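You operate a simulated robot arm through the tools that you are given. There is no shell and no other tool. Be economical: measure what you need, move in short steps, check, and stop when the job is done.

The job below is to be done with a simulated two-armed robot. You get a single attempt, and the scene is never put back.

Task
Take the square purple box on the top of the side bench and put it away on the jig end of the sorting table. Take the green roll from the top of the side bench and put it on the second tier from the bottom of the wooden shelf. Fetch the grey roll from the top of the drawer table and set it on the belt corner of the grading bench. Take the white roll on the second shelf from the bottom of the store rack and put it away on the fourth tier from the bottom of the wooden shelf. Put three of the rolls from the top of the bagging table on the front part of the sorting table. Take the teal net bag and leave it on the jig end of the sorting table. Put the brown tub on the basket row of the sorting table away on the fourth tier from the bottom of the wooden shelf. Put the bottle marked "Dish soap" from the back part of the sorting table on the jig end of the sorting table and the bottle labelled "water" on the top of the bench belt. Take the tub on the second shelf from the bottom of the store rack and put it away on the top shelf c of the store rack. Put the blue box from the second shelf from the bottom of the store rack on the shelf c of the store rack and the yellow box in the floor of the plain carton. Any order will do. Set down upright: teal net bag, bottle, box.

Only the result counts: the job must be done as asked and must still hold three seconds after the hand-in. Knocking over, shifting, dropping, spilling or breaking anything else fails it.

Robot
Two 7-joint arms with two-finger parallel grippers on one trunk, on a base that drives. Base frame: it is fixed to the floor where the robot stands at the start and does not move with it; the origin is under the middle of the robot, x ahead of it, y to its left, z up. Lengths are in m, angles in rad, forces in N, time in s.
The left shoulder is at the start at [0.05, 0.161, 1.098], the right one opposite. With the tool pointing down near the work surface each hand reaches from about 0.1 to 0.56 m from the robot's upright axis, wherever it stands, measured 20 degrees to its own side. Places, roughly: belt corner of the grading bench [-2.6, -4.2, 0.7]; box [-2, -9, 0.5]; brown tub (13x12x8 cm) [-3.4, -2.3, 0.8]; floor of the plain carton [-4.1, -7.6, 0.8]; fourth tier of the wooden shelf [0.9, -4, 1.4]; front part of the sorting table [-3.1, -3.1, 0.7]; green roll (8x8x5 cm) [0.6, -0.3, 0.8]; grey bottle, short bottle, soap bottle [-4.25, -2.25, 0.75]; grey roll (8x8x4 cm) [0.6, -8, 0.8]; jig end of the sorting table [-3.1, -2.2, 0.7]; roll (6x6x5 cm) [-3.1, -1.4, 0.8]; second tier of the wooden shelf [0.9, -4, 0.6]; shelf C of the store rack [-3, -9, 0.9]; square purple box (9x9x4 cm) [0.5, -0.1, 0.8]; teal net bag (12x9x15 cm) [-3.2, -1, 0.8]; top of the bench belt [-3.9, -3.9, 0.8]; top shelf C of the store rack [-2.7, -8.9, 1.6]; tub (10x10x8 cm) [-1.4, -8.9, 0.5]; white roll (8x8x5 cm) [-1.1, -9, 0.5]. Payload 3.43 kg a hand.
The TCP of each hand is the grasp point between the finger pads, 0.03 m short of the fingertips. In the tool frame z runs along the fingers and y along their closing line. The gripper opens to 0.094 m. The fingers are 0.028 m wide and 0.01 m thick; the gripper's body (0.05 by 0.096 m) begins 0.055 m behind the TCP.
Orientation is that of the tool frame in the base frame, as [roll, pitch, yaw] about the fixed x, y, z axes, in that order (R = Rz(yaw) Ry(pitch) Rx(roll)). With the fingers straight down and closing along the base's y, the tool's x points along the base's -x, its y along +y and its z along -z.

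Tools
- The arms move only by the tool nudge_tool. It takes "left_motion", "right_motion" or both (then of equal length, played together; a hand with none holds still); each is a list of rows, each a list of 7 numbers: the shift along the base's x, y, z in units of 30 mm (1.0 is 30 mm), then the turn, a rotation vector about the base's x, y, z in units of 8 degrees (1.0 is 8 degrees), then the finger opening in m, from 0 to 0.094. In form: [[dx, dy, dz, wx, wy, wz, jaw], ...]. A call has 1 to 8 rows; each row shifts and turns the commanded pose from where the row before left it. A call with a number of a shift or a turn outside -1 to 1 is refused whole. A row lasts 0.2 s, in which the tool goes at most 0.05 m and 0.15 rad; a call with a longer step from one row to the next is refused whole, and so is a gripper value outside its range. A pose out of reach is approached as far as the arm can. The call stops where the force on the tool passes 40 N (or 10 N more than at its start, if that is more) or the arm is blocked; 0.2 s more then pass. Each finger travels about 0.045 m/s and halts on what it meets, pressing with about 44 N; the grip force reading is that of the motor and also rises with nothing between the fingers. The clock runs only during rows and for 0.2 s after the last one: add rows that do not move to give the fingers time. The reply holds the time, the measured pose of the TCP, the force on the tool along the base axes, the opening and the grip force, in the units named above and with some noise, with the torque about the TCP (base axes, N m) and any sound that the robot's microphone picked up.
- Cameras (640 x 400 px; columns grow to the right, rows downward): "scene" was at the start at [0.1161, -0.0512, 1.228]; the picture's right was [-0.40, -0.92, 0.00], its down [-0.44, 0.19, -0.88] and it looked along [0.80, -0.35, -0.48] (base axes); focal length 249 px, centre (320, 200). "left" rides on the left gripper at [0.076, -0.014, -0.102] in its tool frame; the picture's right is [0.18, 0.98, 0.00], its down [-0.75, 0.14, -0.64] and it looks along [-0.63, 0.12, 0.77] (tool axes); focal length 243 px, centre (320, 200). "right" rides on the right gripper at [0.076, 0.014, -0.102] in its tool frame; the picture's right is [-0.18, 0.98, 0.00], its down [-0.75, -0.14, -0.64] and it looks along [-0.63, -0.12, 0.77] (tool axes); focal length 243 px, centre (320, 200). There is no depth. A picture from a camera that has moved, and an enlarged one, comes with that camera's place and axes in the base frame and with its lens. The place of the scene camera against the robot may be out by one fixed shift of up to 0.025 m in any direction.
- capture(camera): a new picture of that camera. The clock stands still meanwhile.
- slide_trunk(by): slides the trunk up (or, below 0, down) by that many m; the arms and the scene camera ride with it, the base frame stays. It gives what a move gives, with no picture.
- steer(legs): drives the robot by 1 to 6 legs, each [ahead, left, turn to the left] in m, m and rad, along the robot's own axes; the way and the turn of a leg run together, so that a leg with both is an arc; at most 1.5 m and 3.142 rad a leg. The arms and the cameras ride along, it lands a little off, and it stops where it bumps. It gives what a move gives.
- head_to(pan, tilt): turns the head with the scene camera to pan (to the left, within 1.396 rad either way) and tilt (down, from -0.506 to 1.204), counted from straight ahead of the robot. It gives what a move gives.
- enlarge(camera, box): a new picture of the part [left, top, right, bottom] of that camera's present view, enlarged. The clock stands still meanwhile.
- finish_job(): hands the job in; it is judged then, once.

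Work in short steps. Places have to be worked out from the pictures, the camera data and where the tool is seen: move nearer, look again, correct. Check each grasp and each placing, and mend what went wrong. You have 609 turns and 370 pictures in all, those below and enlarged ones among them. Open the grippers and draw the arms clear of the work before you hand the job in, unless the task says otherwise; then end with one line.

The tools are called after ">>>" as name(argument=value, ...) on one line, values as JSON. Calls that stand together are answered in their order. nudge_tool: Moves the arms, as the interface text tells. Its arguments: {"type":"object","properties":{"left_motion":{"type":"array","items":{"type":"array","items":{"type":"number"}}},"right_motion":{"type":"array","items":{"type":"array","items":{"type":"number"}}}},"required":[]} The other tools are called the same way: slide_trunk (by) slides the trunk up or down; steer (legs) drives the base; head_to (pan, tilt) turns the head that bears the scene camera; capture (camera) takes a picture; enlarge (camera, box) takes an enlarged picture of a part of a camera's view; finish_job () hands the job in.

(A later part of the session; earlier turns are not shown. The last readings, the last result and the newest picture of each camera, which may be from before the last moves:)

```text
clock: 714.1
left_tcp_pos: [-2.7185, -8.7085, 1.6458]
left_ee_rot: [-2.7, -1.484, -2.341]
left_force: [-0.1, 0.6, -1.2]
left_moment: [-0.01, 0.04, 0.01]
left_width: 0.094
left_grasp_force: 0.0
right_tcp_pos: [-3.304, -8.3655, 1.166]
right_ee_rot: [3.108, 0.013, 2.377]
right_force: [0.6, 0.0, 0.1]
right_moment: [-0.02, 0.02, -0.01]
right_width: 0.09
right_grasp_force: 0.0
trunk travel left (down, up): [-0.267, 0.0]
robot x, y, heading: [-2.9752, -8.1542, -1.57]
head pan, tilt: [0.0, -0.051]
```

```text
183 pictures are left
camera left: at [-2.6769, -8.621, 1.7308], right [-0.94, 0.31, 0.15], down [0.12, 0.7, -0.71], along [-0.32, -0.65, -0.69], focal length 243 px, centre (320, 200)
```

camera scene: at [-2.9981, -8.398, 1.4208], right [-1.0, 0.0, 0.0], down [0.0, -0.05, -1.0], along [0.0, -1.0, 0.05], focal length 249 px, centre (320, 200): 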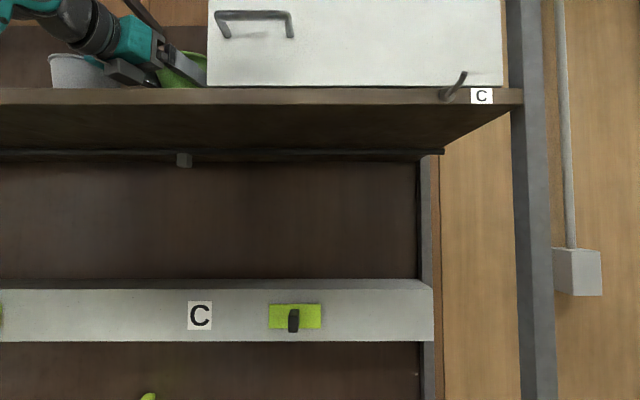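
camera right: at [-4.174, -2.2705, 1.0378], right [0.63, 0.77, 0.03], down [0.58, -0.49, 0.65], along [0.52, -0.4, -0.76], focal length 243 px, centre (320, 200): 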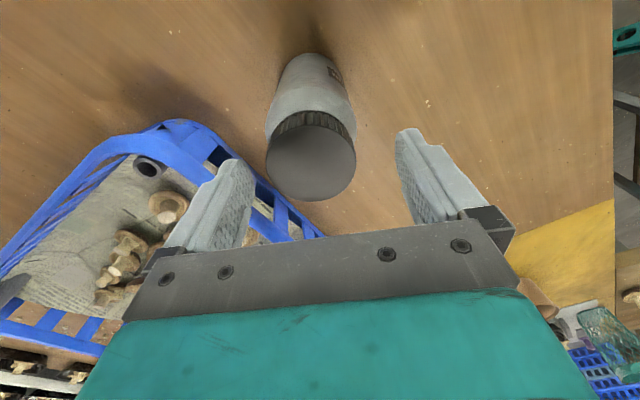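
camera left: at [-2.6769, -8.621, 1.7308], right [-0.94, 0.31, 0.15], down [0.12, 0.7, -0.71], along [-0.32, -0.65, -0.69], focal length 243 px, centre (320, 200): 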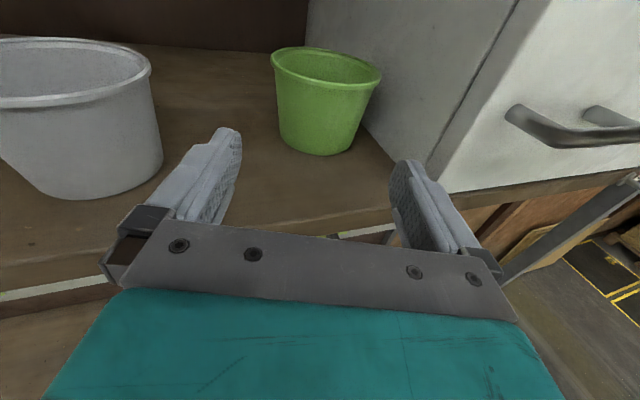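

The tub is well placed on top shelf C. Next the bins on the second shelf. I back off, lower the trunk, and lower the arm while rolling the hand back (camera below), the better shape for the bins.

>>> steer(legs=[[-0.2, 0, 0]])

>>> slide_trunk(by=-0.265)

>>> nudge_tool(left_motion=[[0, 0, -1, -0.319, -0.934, -0.156, 0.06], [0, 0, -1, -0.319, -0.934, -0.156, 0.06], [0, 0, -1, -0.319, -0.934, -0.156, 0.06], [0, 0, -1, -0.319, -0.934, -0.156, 0.06], [0, 0, -1, -0.319, -0.934, -0.156, 0.06], [0, 0, -1, -0.319, -0.934, -0.156, 0.06], [0, 0, -1, -0.319, -0.934, -0.156, 0.06], [0, 0, -1, -0.319, -0.934, -0.156, 0.06]])

>>> nudge_tool(left_motion=[[0, 0, -1, -0.319, -0.934, -0.156, 0.06], [0, 0, -1, -0.319, -0.934, -0.156, 0.06], [0, 0, -1, -0.319, -0.934, -0.156, 0.06], [0, 0, -1, -0.319, -0.934, -0.156, 0.06], [0, 0, -1, -0.319, -0.934, -0.156, 0.06], [0, 0, -1, -0.319, -0.934, -0.156, 0.06], [0, 0, -1, -0.319, -0.934, -0.156, 0.06], [0, 0, -1, -0.319, -0.934, -0.156, 0.06]])

>>> nudge_tool(left_motion=[[0, -0.3, -1, -0.319, -0.934, -0.156, 0.06], [0, -0.3, -1, -0.319, -0.934, -0.156, 0.06], [0, -0.3, -1, -0.319, -0.934, -0.156, 0.06], [0, -0.3, -1, -0.319, -0.934, -0.156, 0.06], [0, -0.3, -1, -0.319, -0.934, -0.156, 0.06], [0, -0.3, -1, -0.319, -0.934, -0.156, 0.06], [0, -0.3, -1, -0.16, -0.467, -0.078, 0.06]])

```text
clock: 715.7
left_tcp_pos: [-2.7185, -8.5093, 1.6469]
left_ee_rot: [-2.704, -1.486, -2.341]
left_force: [-0.4, 1.1, -0.4]
left_moment: [0.01, -0.01, -0.01]
left_width: 0.0939
left_grasp_force: 0.1
right_tcp_pos: [-3.303, -8.165, 1.1664]
right_ee_rot: [3.109, 0.013, 2.377]
right_force: [-0.4, 0.4, 0.3]
right_moment: [-0.03, -0.01, 0.01]
right_width: 0.0899
right_grasp_force: 0.0
trunk travel left (down, up): [-0.267, 0.0]
robot x, y, heading: [-2.9775, -7.9538, -1.572]
head pan, tilt: [0.0, -0.051]
```

```text
clock: 718.4
left_tcp_pos: [-2.719, -8.5088, 1.3816]
left_ee_rot: [-2.71, -1.486, -2.335]
left_force: [-0.2, -0.2, -0.9]
left_moment: [-0.01, 0.03, 0.01]
left_width: 0.0944
left_grasp_force: 0.0
right_tcp_pos: [-3.3021, -8.1661, 0.9014]
right_ee_rot: [3.106, 0.014, 2.377]
right_force: [-0.2, -0.3, -0.5]
right_moment: [-0.01, -0.01, 0.03]
right_width: 0.09
right_grasp_force: 0.1
trunk travel left (down, up): [-0.002, 0.265]
robot x, y, heading: [-2.9805, -7.9546, -1.577]
head pan, tilt: [0.0, -0.051]
```

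```text
clock: 720.2
left_tcp_pos: [-2.705, -8.4887, 1.3317]
left_ee_rot: [-2.01, -1.394, -3.045]
left_force: [0.7, 0.5, 0.9]
left_moment: [-0.02, 0.0, -0.02]
left_width: 0.06
left_grasp_force: 0.0
left hand out of reach, approached as far as the arm can: row 1, 2, 3, 4, 5, 6, 7, 8
right_tcp_pos: [-3.3017, -8.1662, 0.9027]
right_ee_rot: [3.11, 0.013, 2.377]
right_force: [0.9, 0.0, 0.1]
right_moment: [0.02, 0.05, -0.02]
right_width: 0.0898
right_grasp_force: 0.1
trunk travel left (down, up): [-0.002, 0.265]
robot x, y, heading: [-2.9787, -7.9546, -1.574]
head pan, tilt: [0.0, -0.051]
```

```text
clock: 722.0
left_tcp_pos: [-2.72, -8.4882, 1.142]
left_ee_rot: [-1.632, -0.707, 2.755]
left_force: [-0.3, -0.6, -1.0]
left_moment: [0.0, 0.03, -0.02]
left_width: 0.0599
left_grasp_force: 0.2
left hand out of reach, approached as far as the arm can: row 1, 2, 3, 4, 5
right_tcp_pos: [-3.3039, -8.1655, 0.9013]
right_ee_rot: [3.107, 0.012, 2.379]
right_force: [-0.3, -1.0, 0.7]
right_moment: [0.01, 0.01, 0.0]
right_width: 0.0898
right_grasp_force: 0.1
trunk travel left (down, up): [-0.002, 0.265]
robot x, y, heading: [-2.9754, -7.9575, -1.575]
head pan, tilt: [0.0, -0.051]
```

```text
clock: 723.6
left_tcp_pos: [-2.7182, -8.5491, 0.9289]
left_ee_rot: [-1.739, 0.181, 2.635]
left_force: [0.3, -0.9, 0.8]
left_moment: [0.03, 0.01, 0.02]
left_width: 0.06
left_grasp_force: 0.1
right_tcp_pos: [-3.3015, -8.165, 0.901]
right_ee_rot: [3.106, 0.011, 2.377]
right_force: [-0.3, 0.2, 0.2]
right_moment: [-0.01, 0.03, -0.03]
right_width: 0.0903
right_grasp_force: 0.0
trunk travel left (down, up): [-0.002, 0.265]
robot x, y, heading: [-2.975, -7.9547, -1.574]
head pan, tilt: [0.0, -0.051]
```

The roll is partly undone; I continue it while lowering to z≈0.64.

>>> nudge_tool(left_motion=[[0, -0.3, -0.9, -0.319, -0.934, -0.156, 0.06], [0, -0.3, -0.9, -0.319, -0.934, -0.156, 0.06], [0, -0.3, -0.9, -0.319, -0.934, -0.156, 0.06], [0, -0.2, -0.9, -0.319, -0.934, -0.156, 0.06], [0, -0.2, -0.9, -0.319, -0.934, -0.156, 0.06], [0, 0, -0.9, -0.319, -0.934, -0.156, 0.06], [0, 0, -0.9, -0.319, -0.934, -0.156, 0.06], [0, 0, -0.9, -0.319, -0.934, -0.156, 0.06]])

>>> nudge_tool(left_motion=[[0, 0, -0.5, -0.319, -0.934, -0.156, 0.06], [0, 0, -0.5, -0.319, -0.934, -0.156, 0.06], [0, 0, -0.5, 0, 0, 0, 0.06]])

>>> steer(legs=[[0, 0, 0.33]])

>>> capture(camera="left")

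```text
clock: 725.4
left_tcp_pos: [-2.7128, -8.5945, 0.7115]
left_ee_rot: [-2.43, 1.182, 1.932]
left_force: [-0.4, -1.1, -0.8]
left_moment: [0.02, -0.01, -0.02]
left_width: 0.0599
left_grasp_force: 0.0
left hand out of reach, approached as far as the arm can: row 8
right_tcp_pos: [-3.3021, -8.165, 0.9012]
right_ee_rot: [3.108, 0.013, 2.377]
right_force: [-0.4, -0.4, -0.4]
right_moment: [0.01, 0.07, 0.02]
right_width: 0.0899
right_grasp_force: 0.0
trunk travel left (down, up): [-0.002, 0.265]
robot x, y, heading: [-2.9757, -7.9548, -1.569]
head pan, tilt: [0.0, -0.051]
```

```text
clock: 726.2
left_tcp_pos: [-2.6983, -8.6155, 0.6775]
left_ee_rot: [-2.766, 1.251, 1.593]
left_force: [0.2, 0.7, -0.5]
left_moment: [0.01, 0.01, -0.01]
left_width: 0.0602
left_grasp_force: 0.1
left hand out of reach, approached as far as the arm can: row 1, 2
right_tcp_pos: [-3.3025, -8.1645, 0.9013]
right_ee_rot: [3.108, 0.015, 2.377]
right_force: [-0.4, 0.0, 0.4]
right_moment: [-0.01, -0.02, 0.0]
right_width: 0.09
right_grasp_force: 0.1
trunk travel left (down, up): [-0.002, 0.265]
robot x, y, heading: [-2.982, -7.9565, -1.572]
head pan, tilt: [0.0, -0.051]
```

```text
clock: 727.7
left_tcp_pos: [-2.4958, -8.4851, 0.6767]
left_ee_rot: [-2.764, 1.249, 1.931]
left_force: [-0.7, -0.2, -0.1]
left_moment: [0.03, 0.02, -0.01]
left_width: 0.0602
left_grasp_force: 0.0
right_tcp_pos: [-3.2145, -8.26, 0.9022]
right_ee_rot: [3.107, 0.013, 2.714]
right_force: [-0.6, 0.9, 0.1]
right_moment: [0.02, -0.02, 0.01]
right_width: 0.0902
right_grasp_force: 0.0
trunk travel left (down, up): [-0.002, 0.265]
robot x, y, heading: [-2.9746, -7.9539, -1.239]
head pan, tilt: [0.0, -0.051]
```

```text
182 pictures are left
camera left: at [-2.5143, -8.364, 0.6363], right [0.96, 0.05, -0.29], down [0.25, 0.39, 0.89], along [0.16, -0.92, 0.36], focal length 243 px, centre (320, 200)
```

left: 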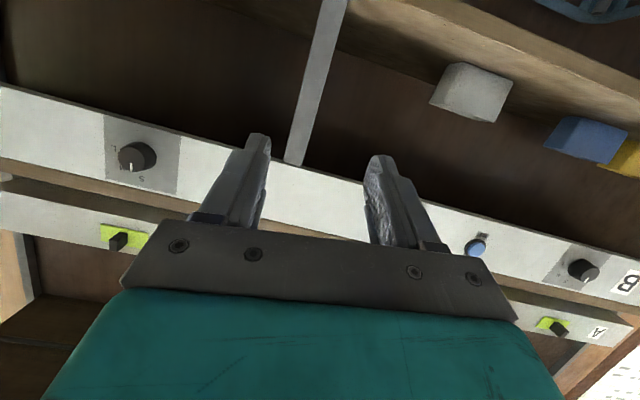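

Orientation is right: pointing -y, 17° down, closing along x. I lower towards z≈0.59.

>>> nudge_tool(left_motion=[[-0.6, 0, -0.5, 0, 0, 0, 0.05], [-0.6, 0, -0.5, 0, 0, 0, 0.05], [-0.6, 0, -0.5, 0, 0, 0, 0.05], [-0.6, 0, -0.5, 0, 0, 0, 0.05], [0, 0, -0.5, 0, 0, 0, 0.05], [0, 0, -0.5, 0, 0, 0, 0.05]])

```text
clock: 729.1
left_tcp_pos: [-2.5345, -8.4855, 0.5718]
left_ee_rot: [-2.763, 1.25, 1.931]
left_force: [-0.2, -0.2, -1.0]
left_moment: [-0.01, -0.03, 0.02]
left_width: 0.0499
left_grasp_force: 0.1
left hand out of reach, approached as far as the arm can: row 1, 2, 3, 4
right_tcp_pos: [-3.2142, -8.2617, 0.9026]
right_ee_rot: [3.107, 0.012, 2.714]
right_force: [-0.1, 0.1, 0.1]
right_moment: [-0.01, 0.01, 0.04]
right_width: 0.09
right_grasp_force: 0.0
trunk travel left (down, up): [-0.002, 0.265]
robot x, y, heading: [-2.9769, -7.9532, -1.236]
head pan, tilt: [0.0, -0.051]
```

z 0.572 reached. I raise to 0.60 and drive so the hand stands before the yellow box's left (+x) wall, then look.

>>> nudge_tool(left_motion=[[0, 0, 0.5, 0, 0, 0, 0.05], [0, 0, 0.5, 0, 0, 0, 0.05]])

>>> steer(legs=[[0.487, 0.807, 0]])

>>> head_to(pan=0.0, tilt=0.55)

>>> capture(camera="left")

>>> capture(camera="scene")

```text
clock: 729.7
left_tcp_pos: [-2.5337, -8.4864, 0.604]
left_ee_rot: [-2.759, 1.25, 1.931]
left_force: [-0.4, 0.3, -1.1]
left_moment: [-0.01, -0.02, 0.01]
left_width: 0.05
left_grasp_force: 0.0
right_tcp_pos: [-3.2141, -8.2619, 0.9013]
right_ee_rot: [3.106, 0.012, 2.715]
right_force: [0.2, 0.7, -0.6]
right_moment: [0.0, -0.01, -0.01]
right_width: 0.0901
right_grasp_force: 0.1
trunk travel left (down, up): [-0.002, 0.265]
robot x, y, heading: [-2.9791, -7.9566, -1.238]
head pan, tilt: [0.0, -0.051]
```

```text
clock: 734.6
left_tcp_pos: [-1.6137, -8.6902, 0.6043]
left_ee_rot: [-2.758, 1.25, 1.93]
left_force: [0.3, 0.3, 0.1]
left_moment: [0.01, -0.04, -0.03]
left_width: 0.0499
left_grasp_force: 0.0
right_tcp_pos: [-2.2931, -8.4637, 0.9015]
right_ee_rot: [3.109, 0.015, 2.709]
right_force: [0.3, -0.8, 0.3]
right_moment: [-0.01, -0.04, -0.04]
right_width: 0.0898
right_grasp_force: 0.0
trunk travel left (down, up): [-0.002, 0.265]
robot x, y, heading: [-2.0553, -8.1562, -1.242]
head pan, tilt: [0.0, -0.051]
```

```text
clock: 735.6
left_tcp_pos: [-1.6131, -8.6902, 0.6046]
left_ee_rot: [-2.756, 1.249, 1.93]
left_force: [-0.2, 0.5, -0.1]
left_moment: [0.0, 0.02, 0.01]
left_width: 0.0497
left_grasp_force: 0.1
right_tcp_pos: [-2.2938, -8.4622, 0.9015]
right_ee_rot: [3.106, 0.013, 2.71]
right_force: [0.4, 0.1, -0.3]
right_moment: [0.0, 0.02, 0.04]
right_width: 0.0898
right_grasp_force: 0.0
trunk travel left (down, up): [-0.002, 0.265]
robot x, y, heading: [-2.0542, -8.1594, -1.245]
head pan, tilt: [0.0, 0.55]
```

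```text
181 pictures are left
camera left: at [-1.6323, -8.5693, 0.5631], right [0.96, 0.05, -0.29], down [0.25, 0.39, 0.89], along [0.16, -0.92, 0.36], focal length 243 px, centre (320, 200)
```

left: 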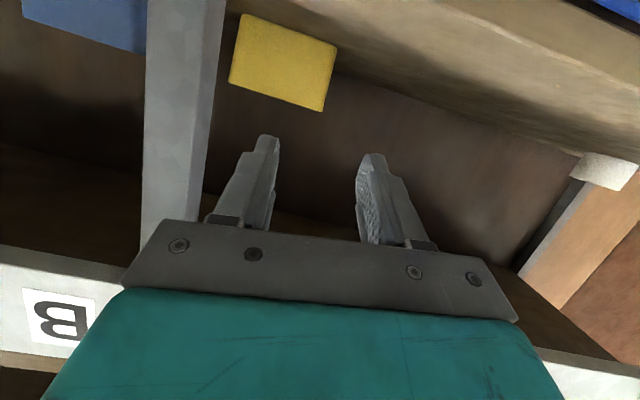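

```text
180 pictures are left
camera scene: at [-2.0205, -8.2945, 1.1007], right [-0.95, -0.32, 0.0], down [-0.17, 0.49, -0.85], along [0.28, -0.81, -0.52], focal length 249 px, centre (320, 200)
```

scene: 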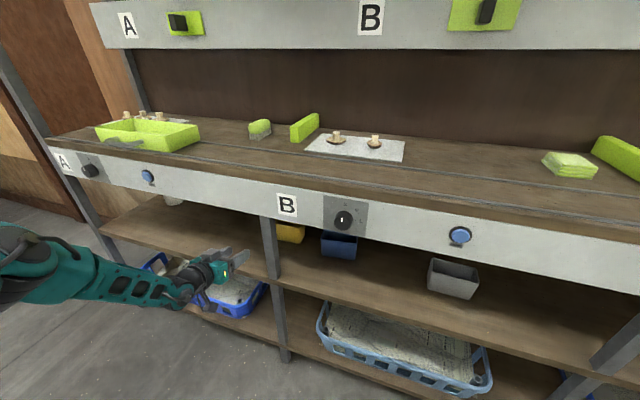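

Box front face: +x wall x≈-1.611, rim z≈0.572; fascia bottom ≈0.73. I draw my right hand back a little and drive the left hand in over the rim at z≈0.603.

>>> nudge_tool(right_motion=[[0, 0.9, 0.3, 0, 0, 0, 0.09], [0, 0.9, 0.3, 0, 0, 0, 0.09], [0, 0.9, 0, 0, 0, 0, 0.09], [0, 0.9, 0, 0, 0, 0, 0.09]])

>>> steer(legs=[[0.133, -0.045, 0]])

>>> capture(camera="left")

```text
clock: 736.6
left_tcp_pos: [-1.6148, -8.6897, 0.6042]
left_ee_rot: [-2.758, 1.25, 1.931]
left_force: [0.1, -0.1, 0.1]
left_moment: [-0.01, -0.02, -0.02]
left_width: 0.05
left_grasp_force: 0.1
right_tcp_pos: [-2.3087, -8.3929, 0.9629]
right_ee_rot: [3.107, 0.015, 2.71]
right_force: [-0.5, 1.3, -0.6]
right_moment: [-0.04, 0.0, -0.02]
right_width: 0.0897
right_grasp_force: 0.0
right hand out of reach, approached as far as the arm can: row 1, 2, 3, 4
trunk travel left (down, up): [-0.002, 0.265]
robot x, y, heading: [-2.0537, -8.155, -1.244]
head pan, tilt: [0.0, 0.55]
```

```text
clock: 738.0
left_tcp_pos: [-1.6111, -8.8299, 0.604]
left_ee_rot: [-2.757, 1.249, 1.934]
left_force: [0.8, 0.7, 0.1]
left_moment: [-0.01, 0.01, 0.02]
left_width: 0.05
left_grasp_force: 0.1
right_tcp_pos: [-2.3061, -8.5364, 0.9617]
right_ee_rot: [3.107, 0.013, 2.715]
right_force: [0.1, 0.5, -0.3]
right_moment: [0.0, 0.0, -0.01]
right_width: 0.0899
right_grasp_force: 0.0
trunk travel left (down, up): [-0.002, 0.265]
robot x, y, heading: [-2.0492, -8.2986, -1.237]
head pan, tilt: [0.0, 0.55]
```

```text
179 pictures are left
camera left: at [-1.6298, -8.7092, 0.563], right [0.96, 0.05, -0.29], down [0.25, 0.39, 0.89], along [0.16, -0.92, 0.36], focal length 243 px, centre (320, 200)
```

left: 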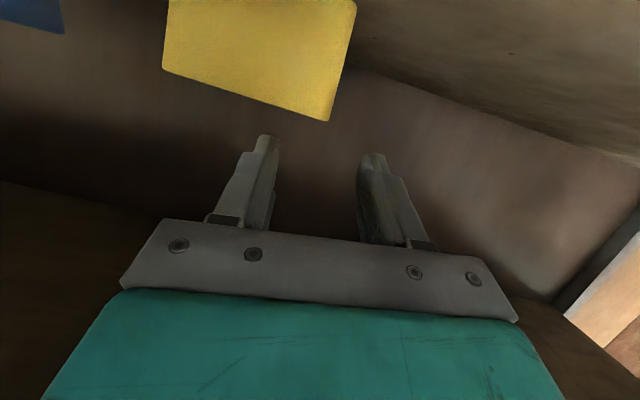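

The rim corner is at (-1.610, -8.885, 0.573). I advance 8.5 cm so the fingers straddle the side wall, then lower and close.

>>> steer(legs=[[0.08, -0.027, 0]])

>>> nudge_tool(left_motion=[[0, 0, -0.25, 0, 0, 0, 0.05], [0, 0, -0.25, 0, 0, 0, 0.05], [0, 0, -0.2, 0, 0, 0, 0.05], [0, 0, 0, 0, 0, 0, 0.05]])

>>> capture(camera="left")

```text
clock: 739.0
left_tcp_pos: [-1.6103, -8.9146, 0.605]
left_ee_rot: [-2.756, 1.25, 1.933]
left_force: [0.1, 0.8, 0.0]
left_moment: [0.02, -0.01, -0.01]
left_width: 0.05
left_grasp_force: 0.0
right_tcp_pos: [-2.3044, -8.6202, 0.963]
right_ee_rot: [3.106, 0.013, 2.714]
right_force: [0.0, 0.7, 0.6]
right_moment: [-0.02, 0.02, -0.02]
right_width: 0.0898
right_grasp_force: 0.0
trunk travel left (down, up): [-0.002, 0.265]
robot x, y, heading: [-2.0544, -8.3841, -1.239]
head pan, tilt: [0.0, 0.55]
```

```text
clock: 740.0
left_tcp_pos: [-1.6101, -8.9151, 0.5827]
left_ee_rot: [-2.756, 1.249, 1.934]
left_force: [-0.2, 1.1, -0.5]
left_moment: [-0.02, 0.0, 0.02]
left_width: 0.05
left_grasp_force: 0.0
right_tcp_pos: [-2.3038, -8.6208, 0.9622]
right_ee_rot: [3.106, 0.013, 2.714]
right_force: [0.0, -0.5, -0.1]
right_moment: [0.0, -0.01, 0.02]
right_width: 0.09
right_grasp_force: 0.0
trunk travel left (down, up): [-0.002, 0.265]
robot x, y, heading: [-2.0527, -8.385, -1.243]
head pan, tilt: [0.0, 0.55]
```

```text
178 pictures are left
camera left: at [-1.6284, -8.7946, 0.5425], right [0.96, 0.05, -0.29], down [0.25, 0.39, 0.89], along [0.16, -0.92, 0.36], focal length 243 px, centre (320, 200)
```

left: 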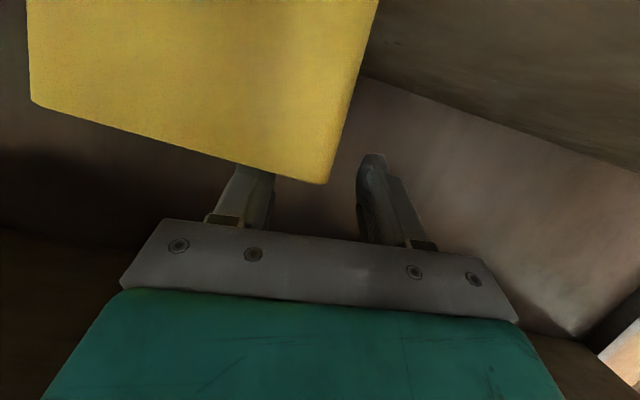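

The inner finger is inside the box, the outer beside its wall. I lower 6 mm more and close.

>>> nudge_tool(left_motion=[[0, 0, -0.2, 0, 0, 0, 0.05], [0, 0, 0, 0, 0, 0, 0.0], [0, 0, 0, 0, 0, 0, 0.0], [0, 0, 0, 0, 0, 0, 0.0], [0, 0, 0, 0, 0, 0, 0.0], [0, 0, 0, 0, 0, 0, 0.0]])

>>> capture(camera="left")

```text
clock: 741.4
left_tcp_pos: [-1.6063, -8.9162, 0.5811]
left_ee_rot: [-2.758, 1.259, 1.936]
left_force: [9.1, 0.8, 23.2]
left_moment: [0.62, 0.01, -0.34]
left_width: 0.0073
left_grasp_force: 41.6
right_tcp_pos: [-2.3059, -8.6185, 0.9629]
right_ee_rot: [3.108, 0.016, 2.714]
right_force: [0.1, 0.3, 0.1]
right_moment: [0.01, -0.04, 0.02]
right_width: 0.0901
right_grasp_force: 0.0
trunk travel left (down, up): [-0.002, 0.265]
robot x, y, heading: [-2.0517, -8.3815, -1.24]
head pan, tilt: [0.0, 0.55]
```

```text
177 pictures are left
camera left: at [-1.6266, -8.7949, 0.54], right [0.96, 0.05, -0.29], down [0.24, 0.4, 0.88], along [0.16, -0.92, 0.37], focal length 243 px, centre (320, 200)
```

left: 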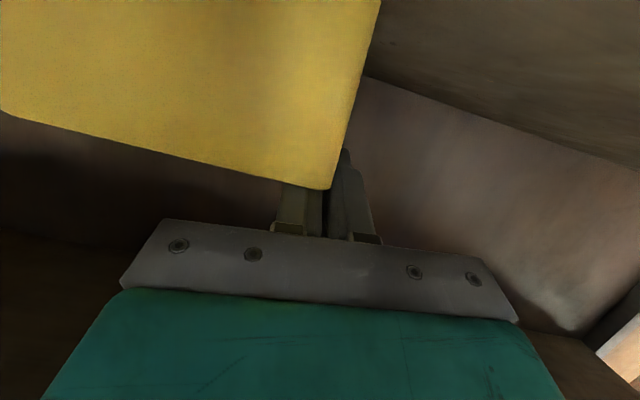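

It has gripped the wall (7 mm). I lift 1.5 cm to see whether it holds.

>>> nudge_tool(left_motion=[[0, 0, 0.25, 0, 0, 0, 0.0], [0, 0, 0.25, 0, 0, 0, 0.0], [0, 0, 0, 0, 0, 0, 0]])

>>> capture(camera="left")

>>> capture(camera="scene")

```text
clock: 742.2
left_tcp_pos: [-1.6109, -8.9139, 0.5914]
left_ee_rot: [-2.759, 1.247, 1.932]
left_force: [0.4, 0.9, -1.9]
left_moment: [0.02, -0.01, 0.0]
left_width: 0.0073
left_grasp_force: 41.6
right_tcp_pos: [-2.3049, -8.6208, 0.962]
right_ee_rot: [3.108, 0.016, 2.713]
right_force: [0.1, -0.2, 0.5]
right_moment: [-0.01, 0.0, 0.01]
right_width: 0.0902
right_grasp_force: 0.1
trunk travel left (down, up): [-0.002, 0.265]
robot x, y, heading: [-2.0514, -8.3836, -1.241]
head pan, tilt: [0.0, 0.55]
```

```text
176 pictures are left
camera left: at [-1.6298, -8.793, 0.5513], right [0.96, 0.05, -0.29], down [0.25, 0.39, 0.89], along [0.16, -0.92, 0.36], focal length 243 px, centre (320, 200)
```

left: 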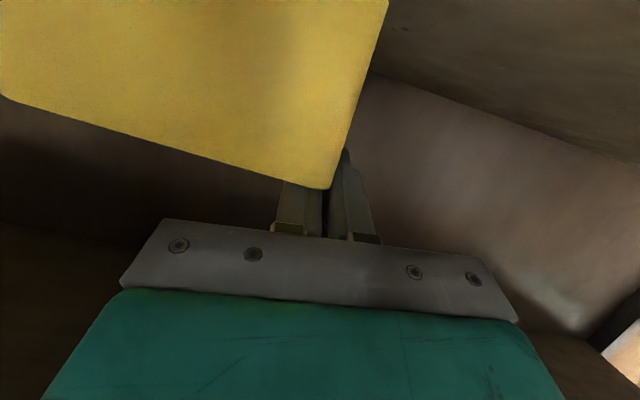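

```text
175 pictures are left
camera scene: at [-2.0178, -8.5201, 1.1005], right [-0.95, -0.33, 0.0], down [-0.17, 0.49, -0.85], along [0.28, -0.81, -0.52], focal length 249 px, centre (320, 200)
```

scene: 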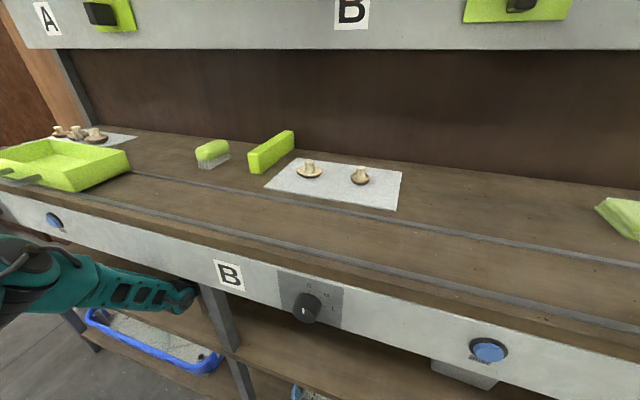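

It holds. The box overlaps the post, so I first shift +x 9 cm inside the shelf, then draw it out along +y.

>>> steer(legs=[[0.029, 0.085, 0], [-0.14, 0.048, 0]])

>>> capture(camera="left")

>>> capture(camera="scene")

```text
clock: 744.3
left_tcp_pos: [-1.5217, -8.768, 0.5922]
left_ee_rot: [-2.757, 1.249, 1.934]
left_force: [-0.2, 0.8, -1.2]
left_moment: [0.0, -0.04, 0.0]
left_width: 0.0073
left_grasp_force: 41.2
right_tcp_pos: [-2.2155, -8.4738, 0.961]
right_ee_rot: [3.106, 0.013, 2.714]
right_force: [0.5, -0.1, 0.2]
right_moment: [-0.01, 0.03, -0.01]
right_width: 0.0899
right_grasp_force: 0.1
trunk travel left (down, up): [-0.002, 0.265]
robot x, y, heading: [-1.9645, -8.2384, -1.241]
head pan, tilt: [0.0, 0.55]
```

```text
174 pictures are left
camera left: at [-1.5397, -8.6474, 0.5523], right [0.96, 0.05, -0.29], down [0.25, 0.39, 0.89], along [0.16, -0.92, 0.36], focal length 243 px, centre (320, 200)
```

left: 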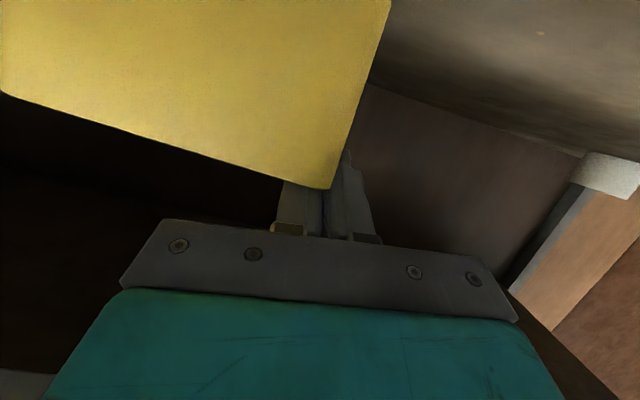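

```text
173 pictures are left
camera scene: at [-1.9284, -8.3736, 1.1006], right [-0.95, -0.33, 0.0], down [-0.17, 0.49, -0.85], along [0.28, -0.81, -0.52], focal length 249 px, centre (320, 200)
```

scene: 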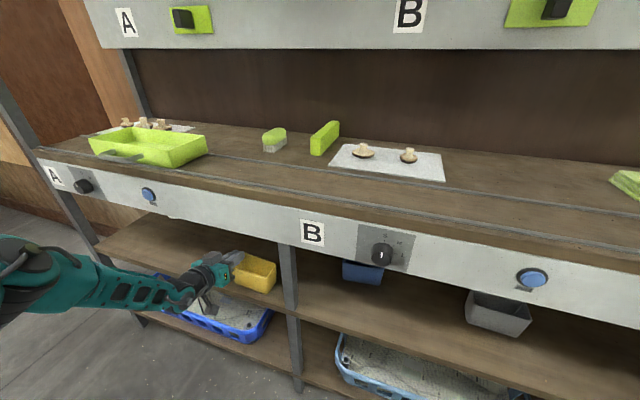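

Coming out well. I pull it fully clear, raise it, and check the grip.

>>> steer(legs=[[-0.24, 0.082, 0]])

>>> nudge_tool(left_motion=[[0, 0, 0.8, 0, 0, 0, 0], [0, 0, 0.8, 0, 0, 0, 0], [0, 0, 0.8, 0, 0, 0, 0], [0, 0, 0.8, 0, 0, 0, 0], [0, 0, 0.8, 0, 0, 0, 0], [0, 0, 0.8, 0, 0, 0, 0], [0, 0, 0.8, 0, 0, 0, 0], [0, 0, 0.8, 0, 0, 0, 0]])

>>> head_to(pan=0.2, tilt=0.6)

>>> capture(camera="scene")

>>> capture(camera="left")

```text
clock: 746.2
left_tcp_pos: [-1.522, -8.5096, 0.5933]
left_ee_rot: [-2.756, 1.25, 1.933]
left_force: [0.2, 0.5, -1.3]
left_moment: [0.02, -0.05, 0.01]
left_width: 0.0074
left_grasp_force: 41.3
right_tcp_pos: [-2.2151, -8.2137, 0.961]
right_ee_rot: [3.106, 0.014, 2.711]
right_force: [-0.5, 0.3, 0.4]
right_moment: [0.01, 0.05, 0.0]
right_width: 0.0899
right_grasp_force: 0.1
trunk travel left (down, up): [-0.002, 0.265]
robot x, y, heading: [-1.9611, -7.98, -1.237]
head pan, tilt: [0.0, 0.55]
```

```text
clock: 748.0
left_tcp_pos: [-1.521, -8.5097, 0.6052]
left_ee_rot: [-2.753, 1.248, 1.935]
left_force: [0.1, -1.2, -0.9]
left_moment: [-0.03, -0.01, 0.01]
left_width: 0.0074
left_grasp_force: 41.6
left hand out of reach, approached as far as the arm can: row 1, 2, 3, 4, 5, 6, 7, 8
right_tcp_pos: [-2.2156, -8.2152, 0.9607]
right_ee_rot: [3.105, 0.012, 2.712]
right_force: [0.2, -0.2, 0.3]
right_moment: [0.01, 0.02, 0.01]
right_width: 0.09
right_grasp_force: 0.2
trunk travel left (down, up): [-0.002, 0.265]
robot x, y, heading: [-1.9636, -7.9811, -1.239]
head pan, tilt: [0.0, 0.55]
```

```text
clock: 748.7
left_tcp_pos: [-1.5215, -8.5102, 0.6052]
left_ee_rot: [-2.755, 1.25, 1.937]
left_force: [0.2, -0.2, 0.2]
left_moment: [-0.04, -0.03, 0.04]
left_width: 0.0074
left_grasp_force: 41.1
right_tcp_pos: [-2.2162, -8.2147, 0.9617]
right_ee_rot: [3.106, 0.013, 2.712]
right_force: [-0.1, -0.1, 0.5]
right_moment: [0.01, 0.0, 0.02]
right_width: 0.0899
right_grasp_force: 0.0
trunk travel left (down, up): [-0.002, 0.265]
robot x, y, heading: [-1.9652, -7.975, -1.241]
head pan, tilt: [0.201, 0.6]
```

```text
172 pictures are left
camera scene: at [-1.9127, -8.1061, 1.0961], right [-0.86, -0.51, 0.0], down [-0.29, 0.49, -0.83], along [0.42, -0.71, -0.56], focal length 249 px, centre (320, 200)
```

scene: 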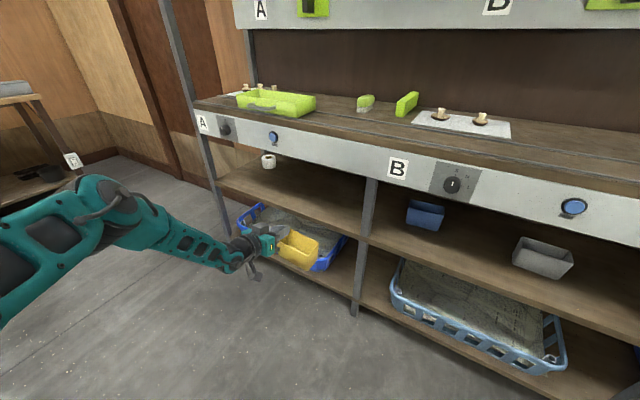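

```text
171 pictures are left
camera left: at [-1.5394, -8.3889, 0.5641], right [0.96, 0.05, -0.29], down [0.25, 0.39, 0.89], along [0.16, -0.92, 0.36], focal length 243 px, centre (320, 200)
```

left: 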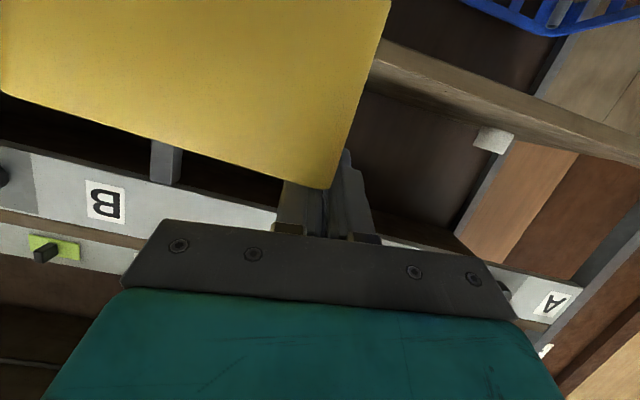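

Box firmly held. I raise the trunk, back away from the rack, and turn towards the carton.

>>> slide_trunk(by=0.2)

>>> steer(legs=[[-0.36, 0.12, 0], [0, 0, -1.6]])

>>> head_to(pan=-0.2, tilt=0.4)

>>> capture(camera="scene")

```text
clock: 750.9
left_tcp_pos: [-1.5207, -8.5093, 0.8055]
left_ee_rot: [-2.755, 1.25, 1.936]
left_force: [0.2, 0.6, -0.9]
left_moment: [0.0, -0.06, 0.02]
left_width: 0.0075
left_grasp_force: 41.4
right_tcp_pos: [-2.2159, -8.2148, 1.1624]
right_ee_rot: [3.107, 0.012, 2.712]
right_force: [-0.5, -1.1, -0.9]
right_moment: [0.06, 0.0, 0.01]
right_width: 0.0899
right_grasp_force: 0.0
trunk travel left (down, up): [-0.202, 0.065]
robot x, y, heading: [-1.9646, -7.976, -1.234]
head pan, tilt: [0.201, 0.6]
```

```text
clock: 757.2
left_tcp_pos: [-2.526, -8.0065, 0.8055]
left_ee_rot: [-2.754, 1.248, 0.303]
left_force: [-0.2, -0.2, -0.9]
left_moment: [-0.07, 0.01, 0.0]
left_width: 0.0073
left_grasp_force: 41.0
right_tcp_pos: [-2.1869, -7.3313, 1.1632]
right_ee_rot: [3.106, 0.014, 1.079]
right_force: [0.0, -0.6, 0.7]
right_moment: [0.01, 0.03, 0.01]
right_width: 0.09
right_grasp_force: 0.0
trunk travel left (down, up): [-0.202, 0.065]
robot x, y, heading: [-1.9651, -7.5999, -2.869]
head pan, tilt: [0.201, 0.6]
```

```text
clock: 758.1
left_tcp_pos: [-2.5252, -8.0062, 0.8052]
left_ee_rot: [-2.754, 1.248, 0.302]
left_force: [-0.2, 1.2, -0.4]
left_moment: [-0.07, 0.0, 0.02]
left_width: 0.0075
left_grasp_force: 41.3
right_tcp_pos: [-2.1878, -7.3311, 1.1616]
right_ee_rot: [3.107, 0.015, 1.08]
right_force: [0.6, 0.6, 0.7]
right_moment: [-0.01, 0.04, -0.01]
right_width: 0.0902
right_grasp_force: 0.0
trunk travel left (down, up): [-0.202, 0.065]
robot x, y, heading: [-1.9664, -7.5952, -2.873]
head pan, tilt: [-0.201, 0.4]
```

```text
170 pictures are left
camera scene: at [-2.1043, -7.6302, 1.3143], right [-0.07, 1.0, 0.0], down [0.39, 0.03, -0.92], along [-0.92, -0.06, -0.39], focal length 249 px, centre (320, 200)
```

scene: 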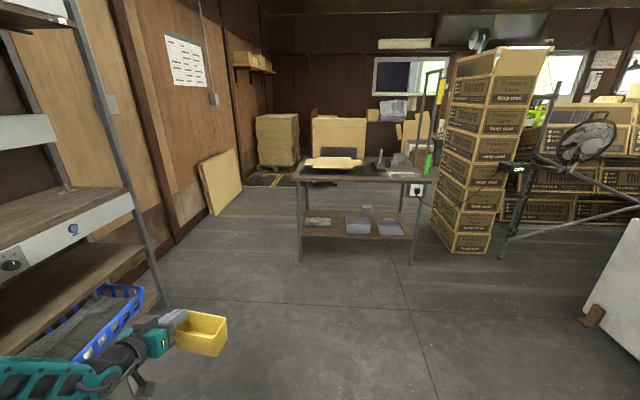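

The packing table with the open plain carton is ahead. I drive nearer, keeping the tool pointing -x.

>>> steer(legs=[[1.06, -0.29, 0]])

>>> head_to(pan=-0.25, tilt=0.5)

>>> capture(camera="scene")

```text
clock: 763.7
left_tcp_pos: [-3.6231, -8.0086, 0.8056]
left_ee_rot: [-2.754, 1.25, 0.305]
left_force: [0.6, 0.7, -0.5]
left_moment: [-0.08, 0.0, 0.0]
left_width: 0.0072
left_grasp_force: 41.2
right_tcp_pos: [-3.2868, -7.332, 1.1628]
right_ee_rot: [3.106, 0.011, 1.083]
right_force: [1.1, -0.7, -0.1]
right_moment: [0.0, -0.01, -0.02]
right_width: 0.0898
right_grasp_force: 0.0
trunk travel left (down, up): [-0.202, 0.065]
robot x, y, heading: [-3.0674, -7.5969, -2.871]
head pan, tilt: [-0.201, 0.4]
```

```text
clock: 764.4
left_tcp_pos: [-3.6212, -8.0091, 0.805]
left_ee_rot: [-2.753, 1.25, 0.305]
left_force: [0.5, 0.0, -1.0]
left_moment: [-0.04, -0.01, 0.01]
left_width: 0.0073
left_grasp_force: 41.4
right_tcp_pos: [-3.2883, -7.3339, 1.1629]
right_ee_rot: [3.107, 0.014, 1.082]
right_force: [0.0, -0.5, -0.7]
right_moment: [-0.01, -0.01, 0.0]
right_width: 0.0899
right_grasp_force: 0.1
trunk travel left (down, up): [-0.202, 0.065]
robot x, y, heading: [-3.0637, -7.6012, -2.865]
head pan, tilt: [-0.25, 0.499]
```

```text
169 pictures are left
camera scene: at [-3.2014, -7.6273, 1.3052], right [-0.02, 1.0, 0.0], down [0.48, 0.01, -0.88], along [-0.88, -0.02, -0.48], focal length 249 px, centre (320, 200)
```

scene: 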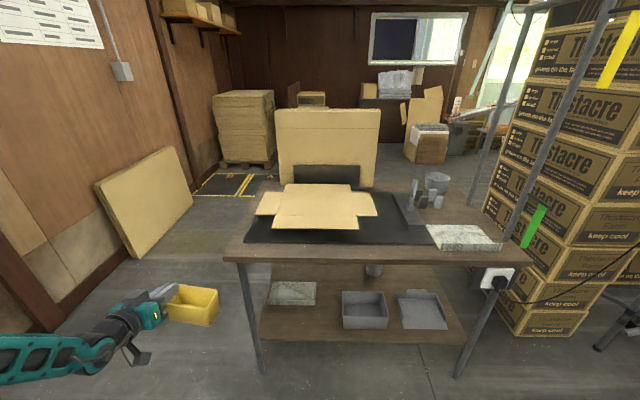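

I enlarge the carton on the table.

>>> enlarge(camera="scene", box=[220, 150, 480, 270])

```text
2.46 times, centred on (350, 210) of scene
camera zoom: at [-3.2014, -7.6273, 1.3052], right [-0.02, 1.0, 0.0], down [0.48, 0.01, -0.88], along [-0.88, -0.02, -0.48], focal length 614 px, centre (246, 175)
```

zoom: 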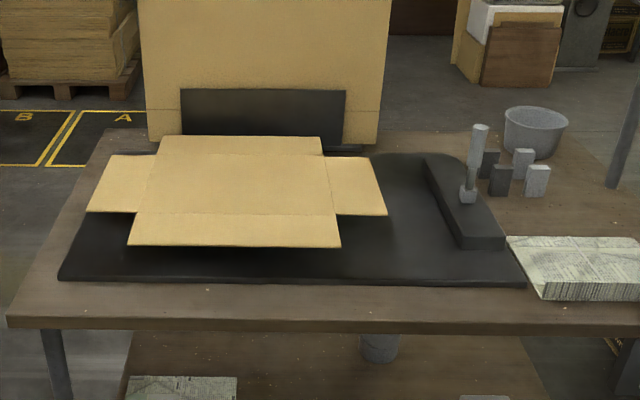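

The carton lies open and flat on the table (floor ≈(-4.14, -7.65)). My present grip is awkward for it, so I'll set the yellow box on the table's front strip and re-grip it from above. I raise the trunk and move over.

>>> slide_trunk(by=0.065)

>>> steer(legs=[[0.17, -0.15, 0]])

>>> capture(camera="scene")

>>> capture(camera="left")

```text
clock: 765.4
left_tcp_pos: [-3.623, -8.0083, 0.8703]
left_ee_rot: [-2.753, 1.25, 0.304]
left_force: [-0.1, 0.6, -0.5]
left_moment: [-0.07, 0.03, 0.0]
left_width: 0.007
left_grasp_force: 42.0
right_tcp_pos: [-3.2868, -7.3339, 1.2266]
right_ee_rot: [3.106, 0.014, 1.082]
right_force: [-0.3, -0.2, -0.6]
right_moment: [0.01, 0.0, -0.01]
right_width: 0.0899
right_grasp_force: 0.0
trunk travel left (down, up): [-0.267, 0.0]
robot x, y, heading: [-3.0656, -7.5986, -2.866]
head pan, tilt: [-0.25, 0.499]
```

```text
clock: 767.1
left_tcp_pos: [-3.8245, -7.9063, 0.8698]
left_ee_rot: [-2.756, 1.249, 0.301]
left_force: [-0.2, 0.2, -0.3]
left_moment: [-0.05, -0.01, -0.01]
left_width: 0.0073
left_grasp_force: 41.8
right_tcp_pos: [-3.4858, -7.2317, 1.2281]
right_ee_rot: [3.106, 0.011, 1.078]
right_force: [-0.4, 0.4, -0.4]
right_moment: [0.0, -0.04, 0.01]
right_width: 0.0899
right_grasp_force: 0.1
trunk travel left (down, up): [-0.267, 0.0]
robot x, y, heading: [-3.2647, -7.5004, -2.873]
head pan, tilt: [-0.25, 0.499]
```

```text
167 pictures are left
camera scene: at [-3.4017, -7.5254, 1.3701], right [-0.02, 1.0, 0.0], down [0.48, 0.01, -0.88], along [-0.88, -0.02, -0.48], focal length 249 px, centre (320, 200)
```

scene: 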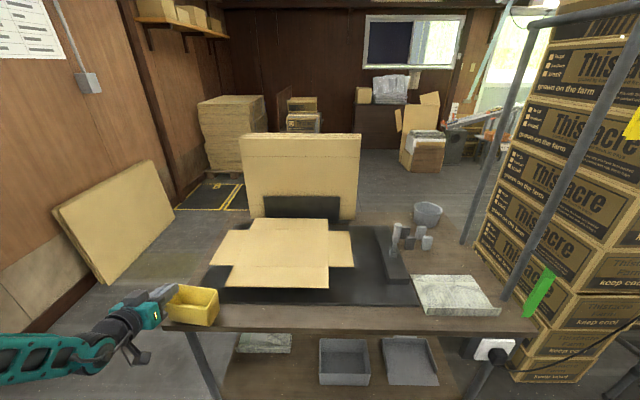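

```text
166 pictures are left
camera left: at [-3.7022, -7.895, 0.8289], right [-0.01, -0.96, -0.29], down [0.37, -0.27, 0.89], along [-0.93, -0.1, 0.36], focal length 243 px, centre (320, 200)
```

left: 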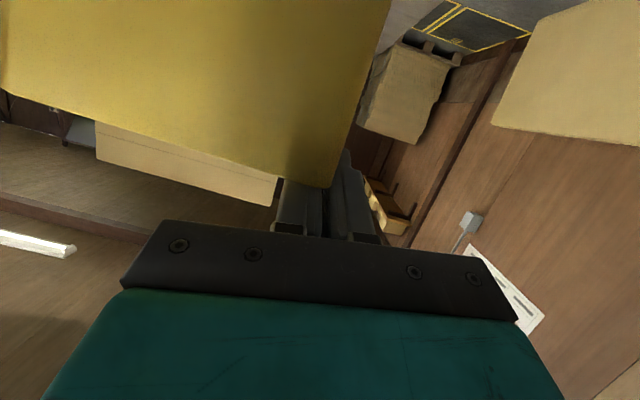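

I move 6 cm further in and right, then lower the trunk gently to set the box on the table.

>>> steer(legs=[[0.043, -0.07, 0]])

>>> slide_trunk(by=-0.02)

>>> enlarge(camera="scene", box=[140, 200, 380, 350])

```text
clock: 768.2
left_tcp_pos: [-3.8796, -7.8517, 0.8691]
left_ee_rot: [-2.762, 1.247, 0.295]
left_force: [27.5, -8.7, 3.7]
left_moment: [-0.19, -1.5, -1.35]
left_width: 0.0075
left_grasp_force: 41.8
right_tcp_pos: [-3.5431, -7.1763, 1.2283]
right_ee_rot: [3.11, 0.014, 1.082]
right_force: [0.0, 0.0, -0.6]
right_moment: [-0.01, 0.01, 0.02]
right_width: 0.0901
right_grasp_force: 0.1
trunk travel left (down, up): [-0.267, 0.0]
robot x, y, heading: [-3.3212, -7.4463, -2.871]
head pan, tilt: [-0.25, 0.499]
```

```text
clock: 768.7
left_tcp_pos: [-3.8787, -7.8549, 0.8561]
left_ee_rot: [-2.771, 1.256, 0.289]
left_force: [18.3, 1.3, 13.4]
left_moment: [0.23, -0.36, -1.09]
left_width: 0.0077
left_grasp_force: 41.9
right_tcp_pos: [-3.5434, -7.1751, 1.2112]
right_ee_rot: [3.107, 0.014, 1.083]
right_force: [0.4, 0.1, -1.5]
right_moment: [0.01, -0.02, 0.01]
right_width: 0.09
right_grasp_force: 0.0
trunk travel left (down, up): [-0.251, 0.016]
robot x, y, heading: [-3.3218, -7.4393, -2.866]
head pan, tilt: [-0.25, 0.499]
stopped: the force on the tool passed its limit (the readings are from after the stop); the commanded pose is now the measured one
```

```text
2.67 times, centred on (260, 275) of scene
camera zoom: at [-3.4568, -7.4693, 1.3548], right [-0.02, 1.0, 0.0], down [0.48, 0.01, -0.88], along [-0.88, -0.02, -0.48], focal length 665 px, centre (480, 0)
```

zoom: 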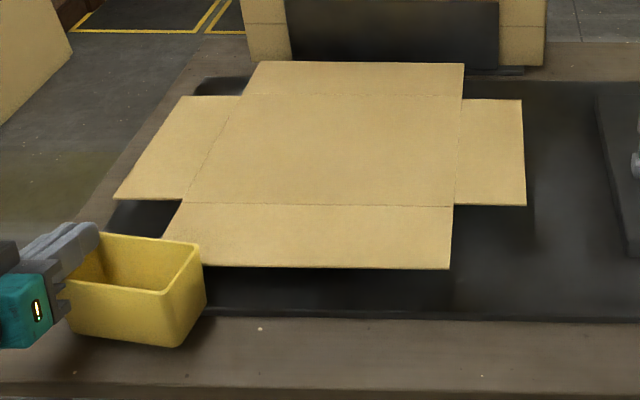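

The box touched the carton's front flap. I ease back 3 cm towards me first.

>>> steer(legs=[[-0.03, 0.008, 0]])

>>> enlarge(camera="scene", box=[140, 200, 380, 350])

```text
clock: 769.6
left_tcp_pos: [-3.8475, -7.8538, 0.8539]
left_ee_rot: [-2.767, 1.252, 0.291]
left_force: [0.1, 0.5, -0.4]
left_moment: [-0.02, 0.01, 0.03]
left_width: 0.007
left_grasp_force: 41.3
right_tcp_pos: [-3.5125, -7.175, 1.2105]
right_ee_rot: [3.108, 0.015, 1.081]
right_force: [0.7, 0.4, -0.1]
right_moment: [-0.01, 0.0, -0.02]
right_width: 0.0898
right_grasp_force: 0.0
trunk travel left (down, up): [-0.251, 0.016]
robot x, y, heading: [-3.2903, -7.4396, -2.871]
head pan, tilt: [-0.25, 0.499]
```

```text
2.67 times, centred on (260, 275) of scene
camera zoom: at [-3.4276, -7.4701, 1.3547], right [-0.02, 1.0, 0.0], down [0.48, 0.01, -0.88], along [-0.88, -0.02, -0.48], focal length 665 px, centre (480, 0)
```

zoom: 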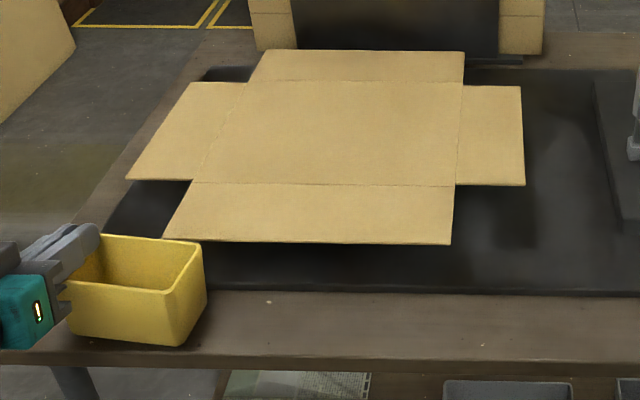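

There is more room to the left of the carton's flap (y≈-7.88). I raise slightly, shift left, then in, and lower.

>>> slide_trunk(by=0.016)

>>> steer(legs=[[0.02, 0.073, 0], [0.058, -0.016, 0]])

>>> slide_trunk(by=-0.022)

>>> enlarge(camera="scene", box=[140, 200, 380, 350])

```text
clock: 770.2
left_tcp_pos: [-3.848, -7.854, 0.87]
left_ee_rot: [-2.769, 1.25, 0.29]
left_force: [-1.0, 0.1, -1.3]
left_moment: [-0.02, -0.01, 0.0]
left_width: 0.0071
left_grasp_force: 41.3
right_tcp_pos: [-3.5148, -7.1763, 1.2275]
right_ee_rot: [3.107, 0.014, 1.084]
right_force: [0.2, 0.0, 1.0]
right_moment: [0.03, 0.0, 0.0]
right_width: 0.0899
right_grasp_force: 0.2
trunk travel left (down, up): [-0.267, 0.0]
robot x, y, heading: [-3.2881, -7.4431, -2.87]
head pan, tilt: [-0.25, 0.499]
```

```text
clock: 771.8
left_tcp_pos: [-3.9089, -7.928, 0.8685]
left_ee_rot: [-2.771, 1.25, 0.288]
left_force: [-0.5, -1.1, -0.9]
left_moment: [-0.04, 0.0, 0.01]
left_width: 0.007
left_grasp_force: 41.6
right_tcp_pos: [-3.5744, -7.251, 1.2269]
right_ee_rot: [3.106, 0.012, 1.08]
right_force: [-0.1, 0.4, -0.3]
right_moment: [0.01, -0.05, -0.04]
right_width: 0.09
right_grasp_force: 0.1
trunk travel left (down, up): [-0.267, 0.0]
robot x, y, heading: [-3.3523, -7.5148, -2.873]
head pan, tilt: [-0.25, 0.499]
```

```text
clock: 772.5
left_tcp_pos: [-3.9105, -7.9318, 0.8536]
left_ee_rot: [-2.76, 1.266, 0.304]
left_force: [-1.4, -7.8, 21.1]
left_moment: [0.14, 0.61, 0.19]
left_width: 0.0071
left_grasp_force: 41.4
right_tcp_pos: [-3.5722, -7.2502, 1.2049]
right_ee_rot: [3.109, 0.013, 1.082]
right_force: [-0.1, 0.1, -0.2]
right_moment: [0.02, 0.04, 0.01]
right_width: 0.0902
right_grasp_force: 0.1
trunk travel left (down, up): [-0.245, 0.022]
robot x, y, heading: [-3.3536, -7.5175, -2.867]
head pan, tilt: [-0.25, 0.499]
```

```text
2.67 times, centred on (260, 275) of scene
camera zoom: at [-3.4863, -7.5444, 1.3488], right [-0.02, 1.0, 0.0], down [0.48, 0.01, -0.88], along [-0.88, -0.02, -0.48], focal length 665 px, centre (480, 0)
```

zoom: 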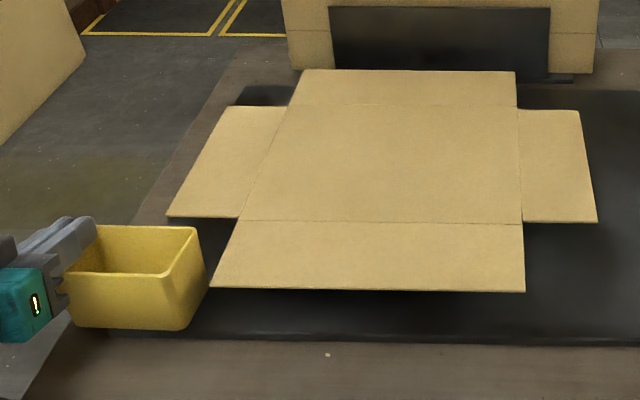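

The box rests on the mat corner. I open, raise the trunk 2 cm and back the hand out.

>>> nudge_tool(left_motion=[[0, 0, 0, 0, 0, 0, 0.05], [0, 0, 0, 0, 0, 0, 0.05], [0, 0, 0, 0, 0, 0, 0.05]])

>>> slide_trunk(by=0.022)

>>> steer(legs=[[-0.17, 0.048, 0]])

>>> enlarge(camera="scene", box=[140, 180, 380, 330])

```text
clock: 773.3
left_tcp_pos: [-3.9089, -7.9312, 0.8509]
left_ee_rot: [-2.77, 1.258, 0.29]
left_force: [-0.7, -14.0, 21.6]
left_moment: [0.46, -0.47, -0.13]
left_width: 0.0437
left_grasp_force: 0.1
right_tcp_pos: [-3.5714, -7.2505, 1.207]
right_ee_rot: [3.108, 0.014, 1.081]
right_force: [0.0, -0.7, -0.6]
right_moment: [0.01, -0.02, 0.0]
right_width: 0.0899
right_grasp_force: 0.1
trunk travel left (down, up): [-0.245, 0.022]
robot x, y, heading: [-3.3524, -7.5162, -2.871]
head pan, tilt: [-0.25, 0.499]
```

```text
clock: 774.0
left_tcp_pos: [-3.9094, -7.9264, 0.8675]
left_ee_rot: [-2.773, 1.247, 0.283]
left_force: [-0.7, -1.2, -0.2]
left_moment: [-0.03, 0.02, 0.04]
left_width: 0.0499
left_grasp_force: 0.0
right_tcp_pos: [-3.5739, -7.2509, 1.2267]
right_ee_rot: [3.108, 0.015, 1.081]
right_force: [-0.7, 0.6, 0.0]
right_moment: [-0.01, -0.03, 0.01]
right_width: 0.09
right_grasp_force: 0.1
trunk travel left (down, up): [-0.267, 0.0]
robot x, y, heading: [-3.3545, -7.5179, -2.874]
head pan, tilt: [-0.25, 0.499]
```

```text
clock: 775.5
left_tcp_pos: [-3.73, -7.9287, 0.8692]
left_ee_rot: [-2.768, 1.253, 0.293]
left_force: [-0.4, -0.4, 0.4]
left_moment: [0.01, -0.01, 0.02]
left_width: 0.0499
left_grasp_force: 0.1
right_tcp_pos: [-3.3954, -7.2508, 1.2265]
right_ee_rot: [3.107, 0.015, 1.083]
right_force: [-0.4, -0.4, -0.2]
right_moment: [-0.01, 0.02, -0.01]
right_width: 0.0899
right_grasp_force: 0.1
trunk travel left (down, up): [-0.267, 0.0]
robot x, y, heading: [-3.1743, -7.5166, -2.87]
head pan, tilt: [-0.25, 0.499]
```

```text
2.67 times, centred on (260, 255) of scene
camera zoom: at [-3.3095, -7.5453, 1.3703], right [-0.02, 1.0, 0.0], down [0.48, 0.01, -0.88], along [-0.88, -0.02, -0.48], focal length 665 px, centre (480, 53)
```

zoom: 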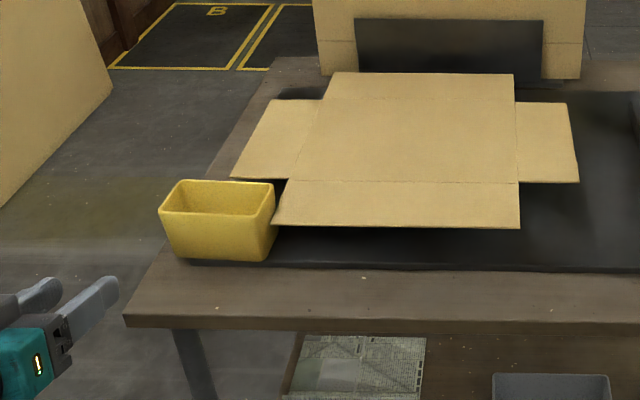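

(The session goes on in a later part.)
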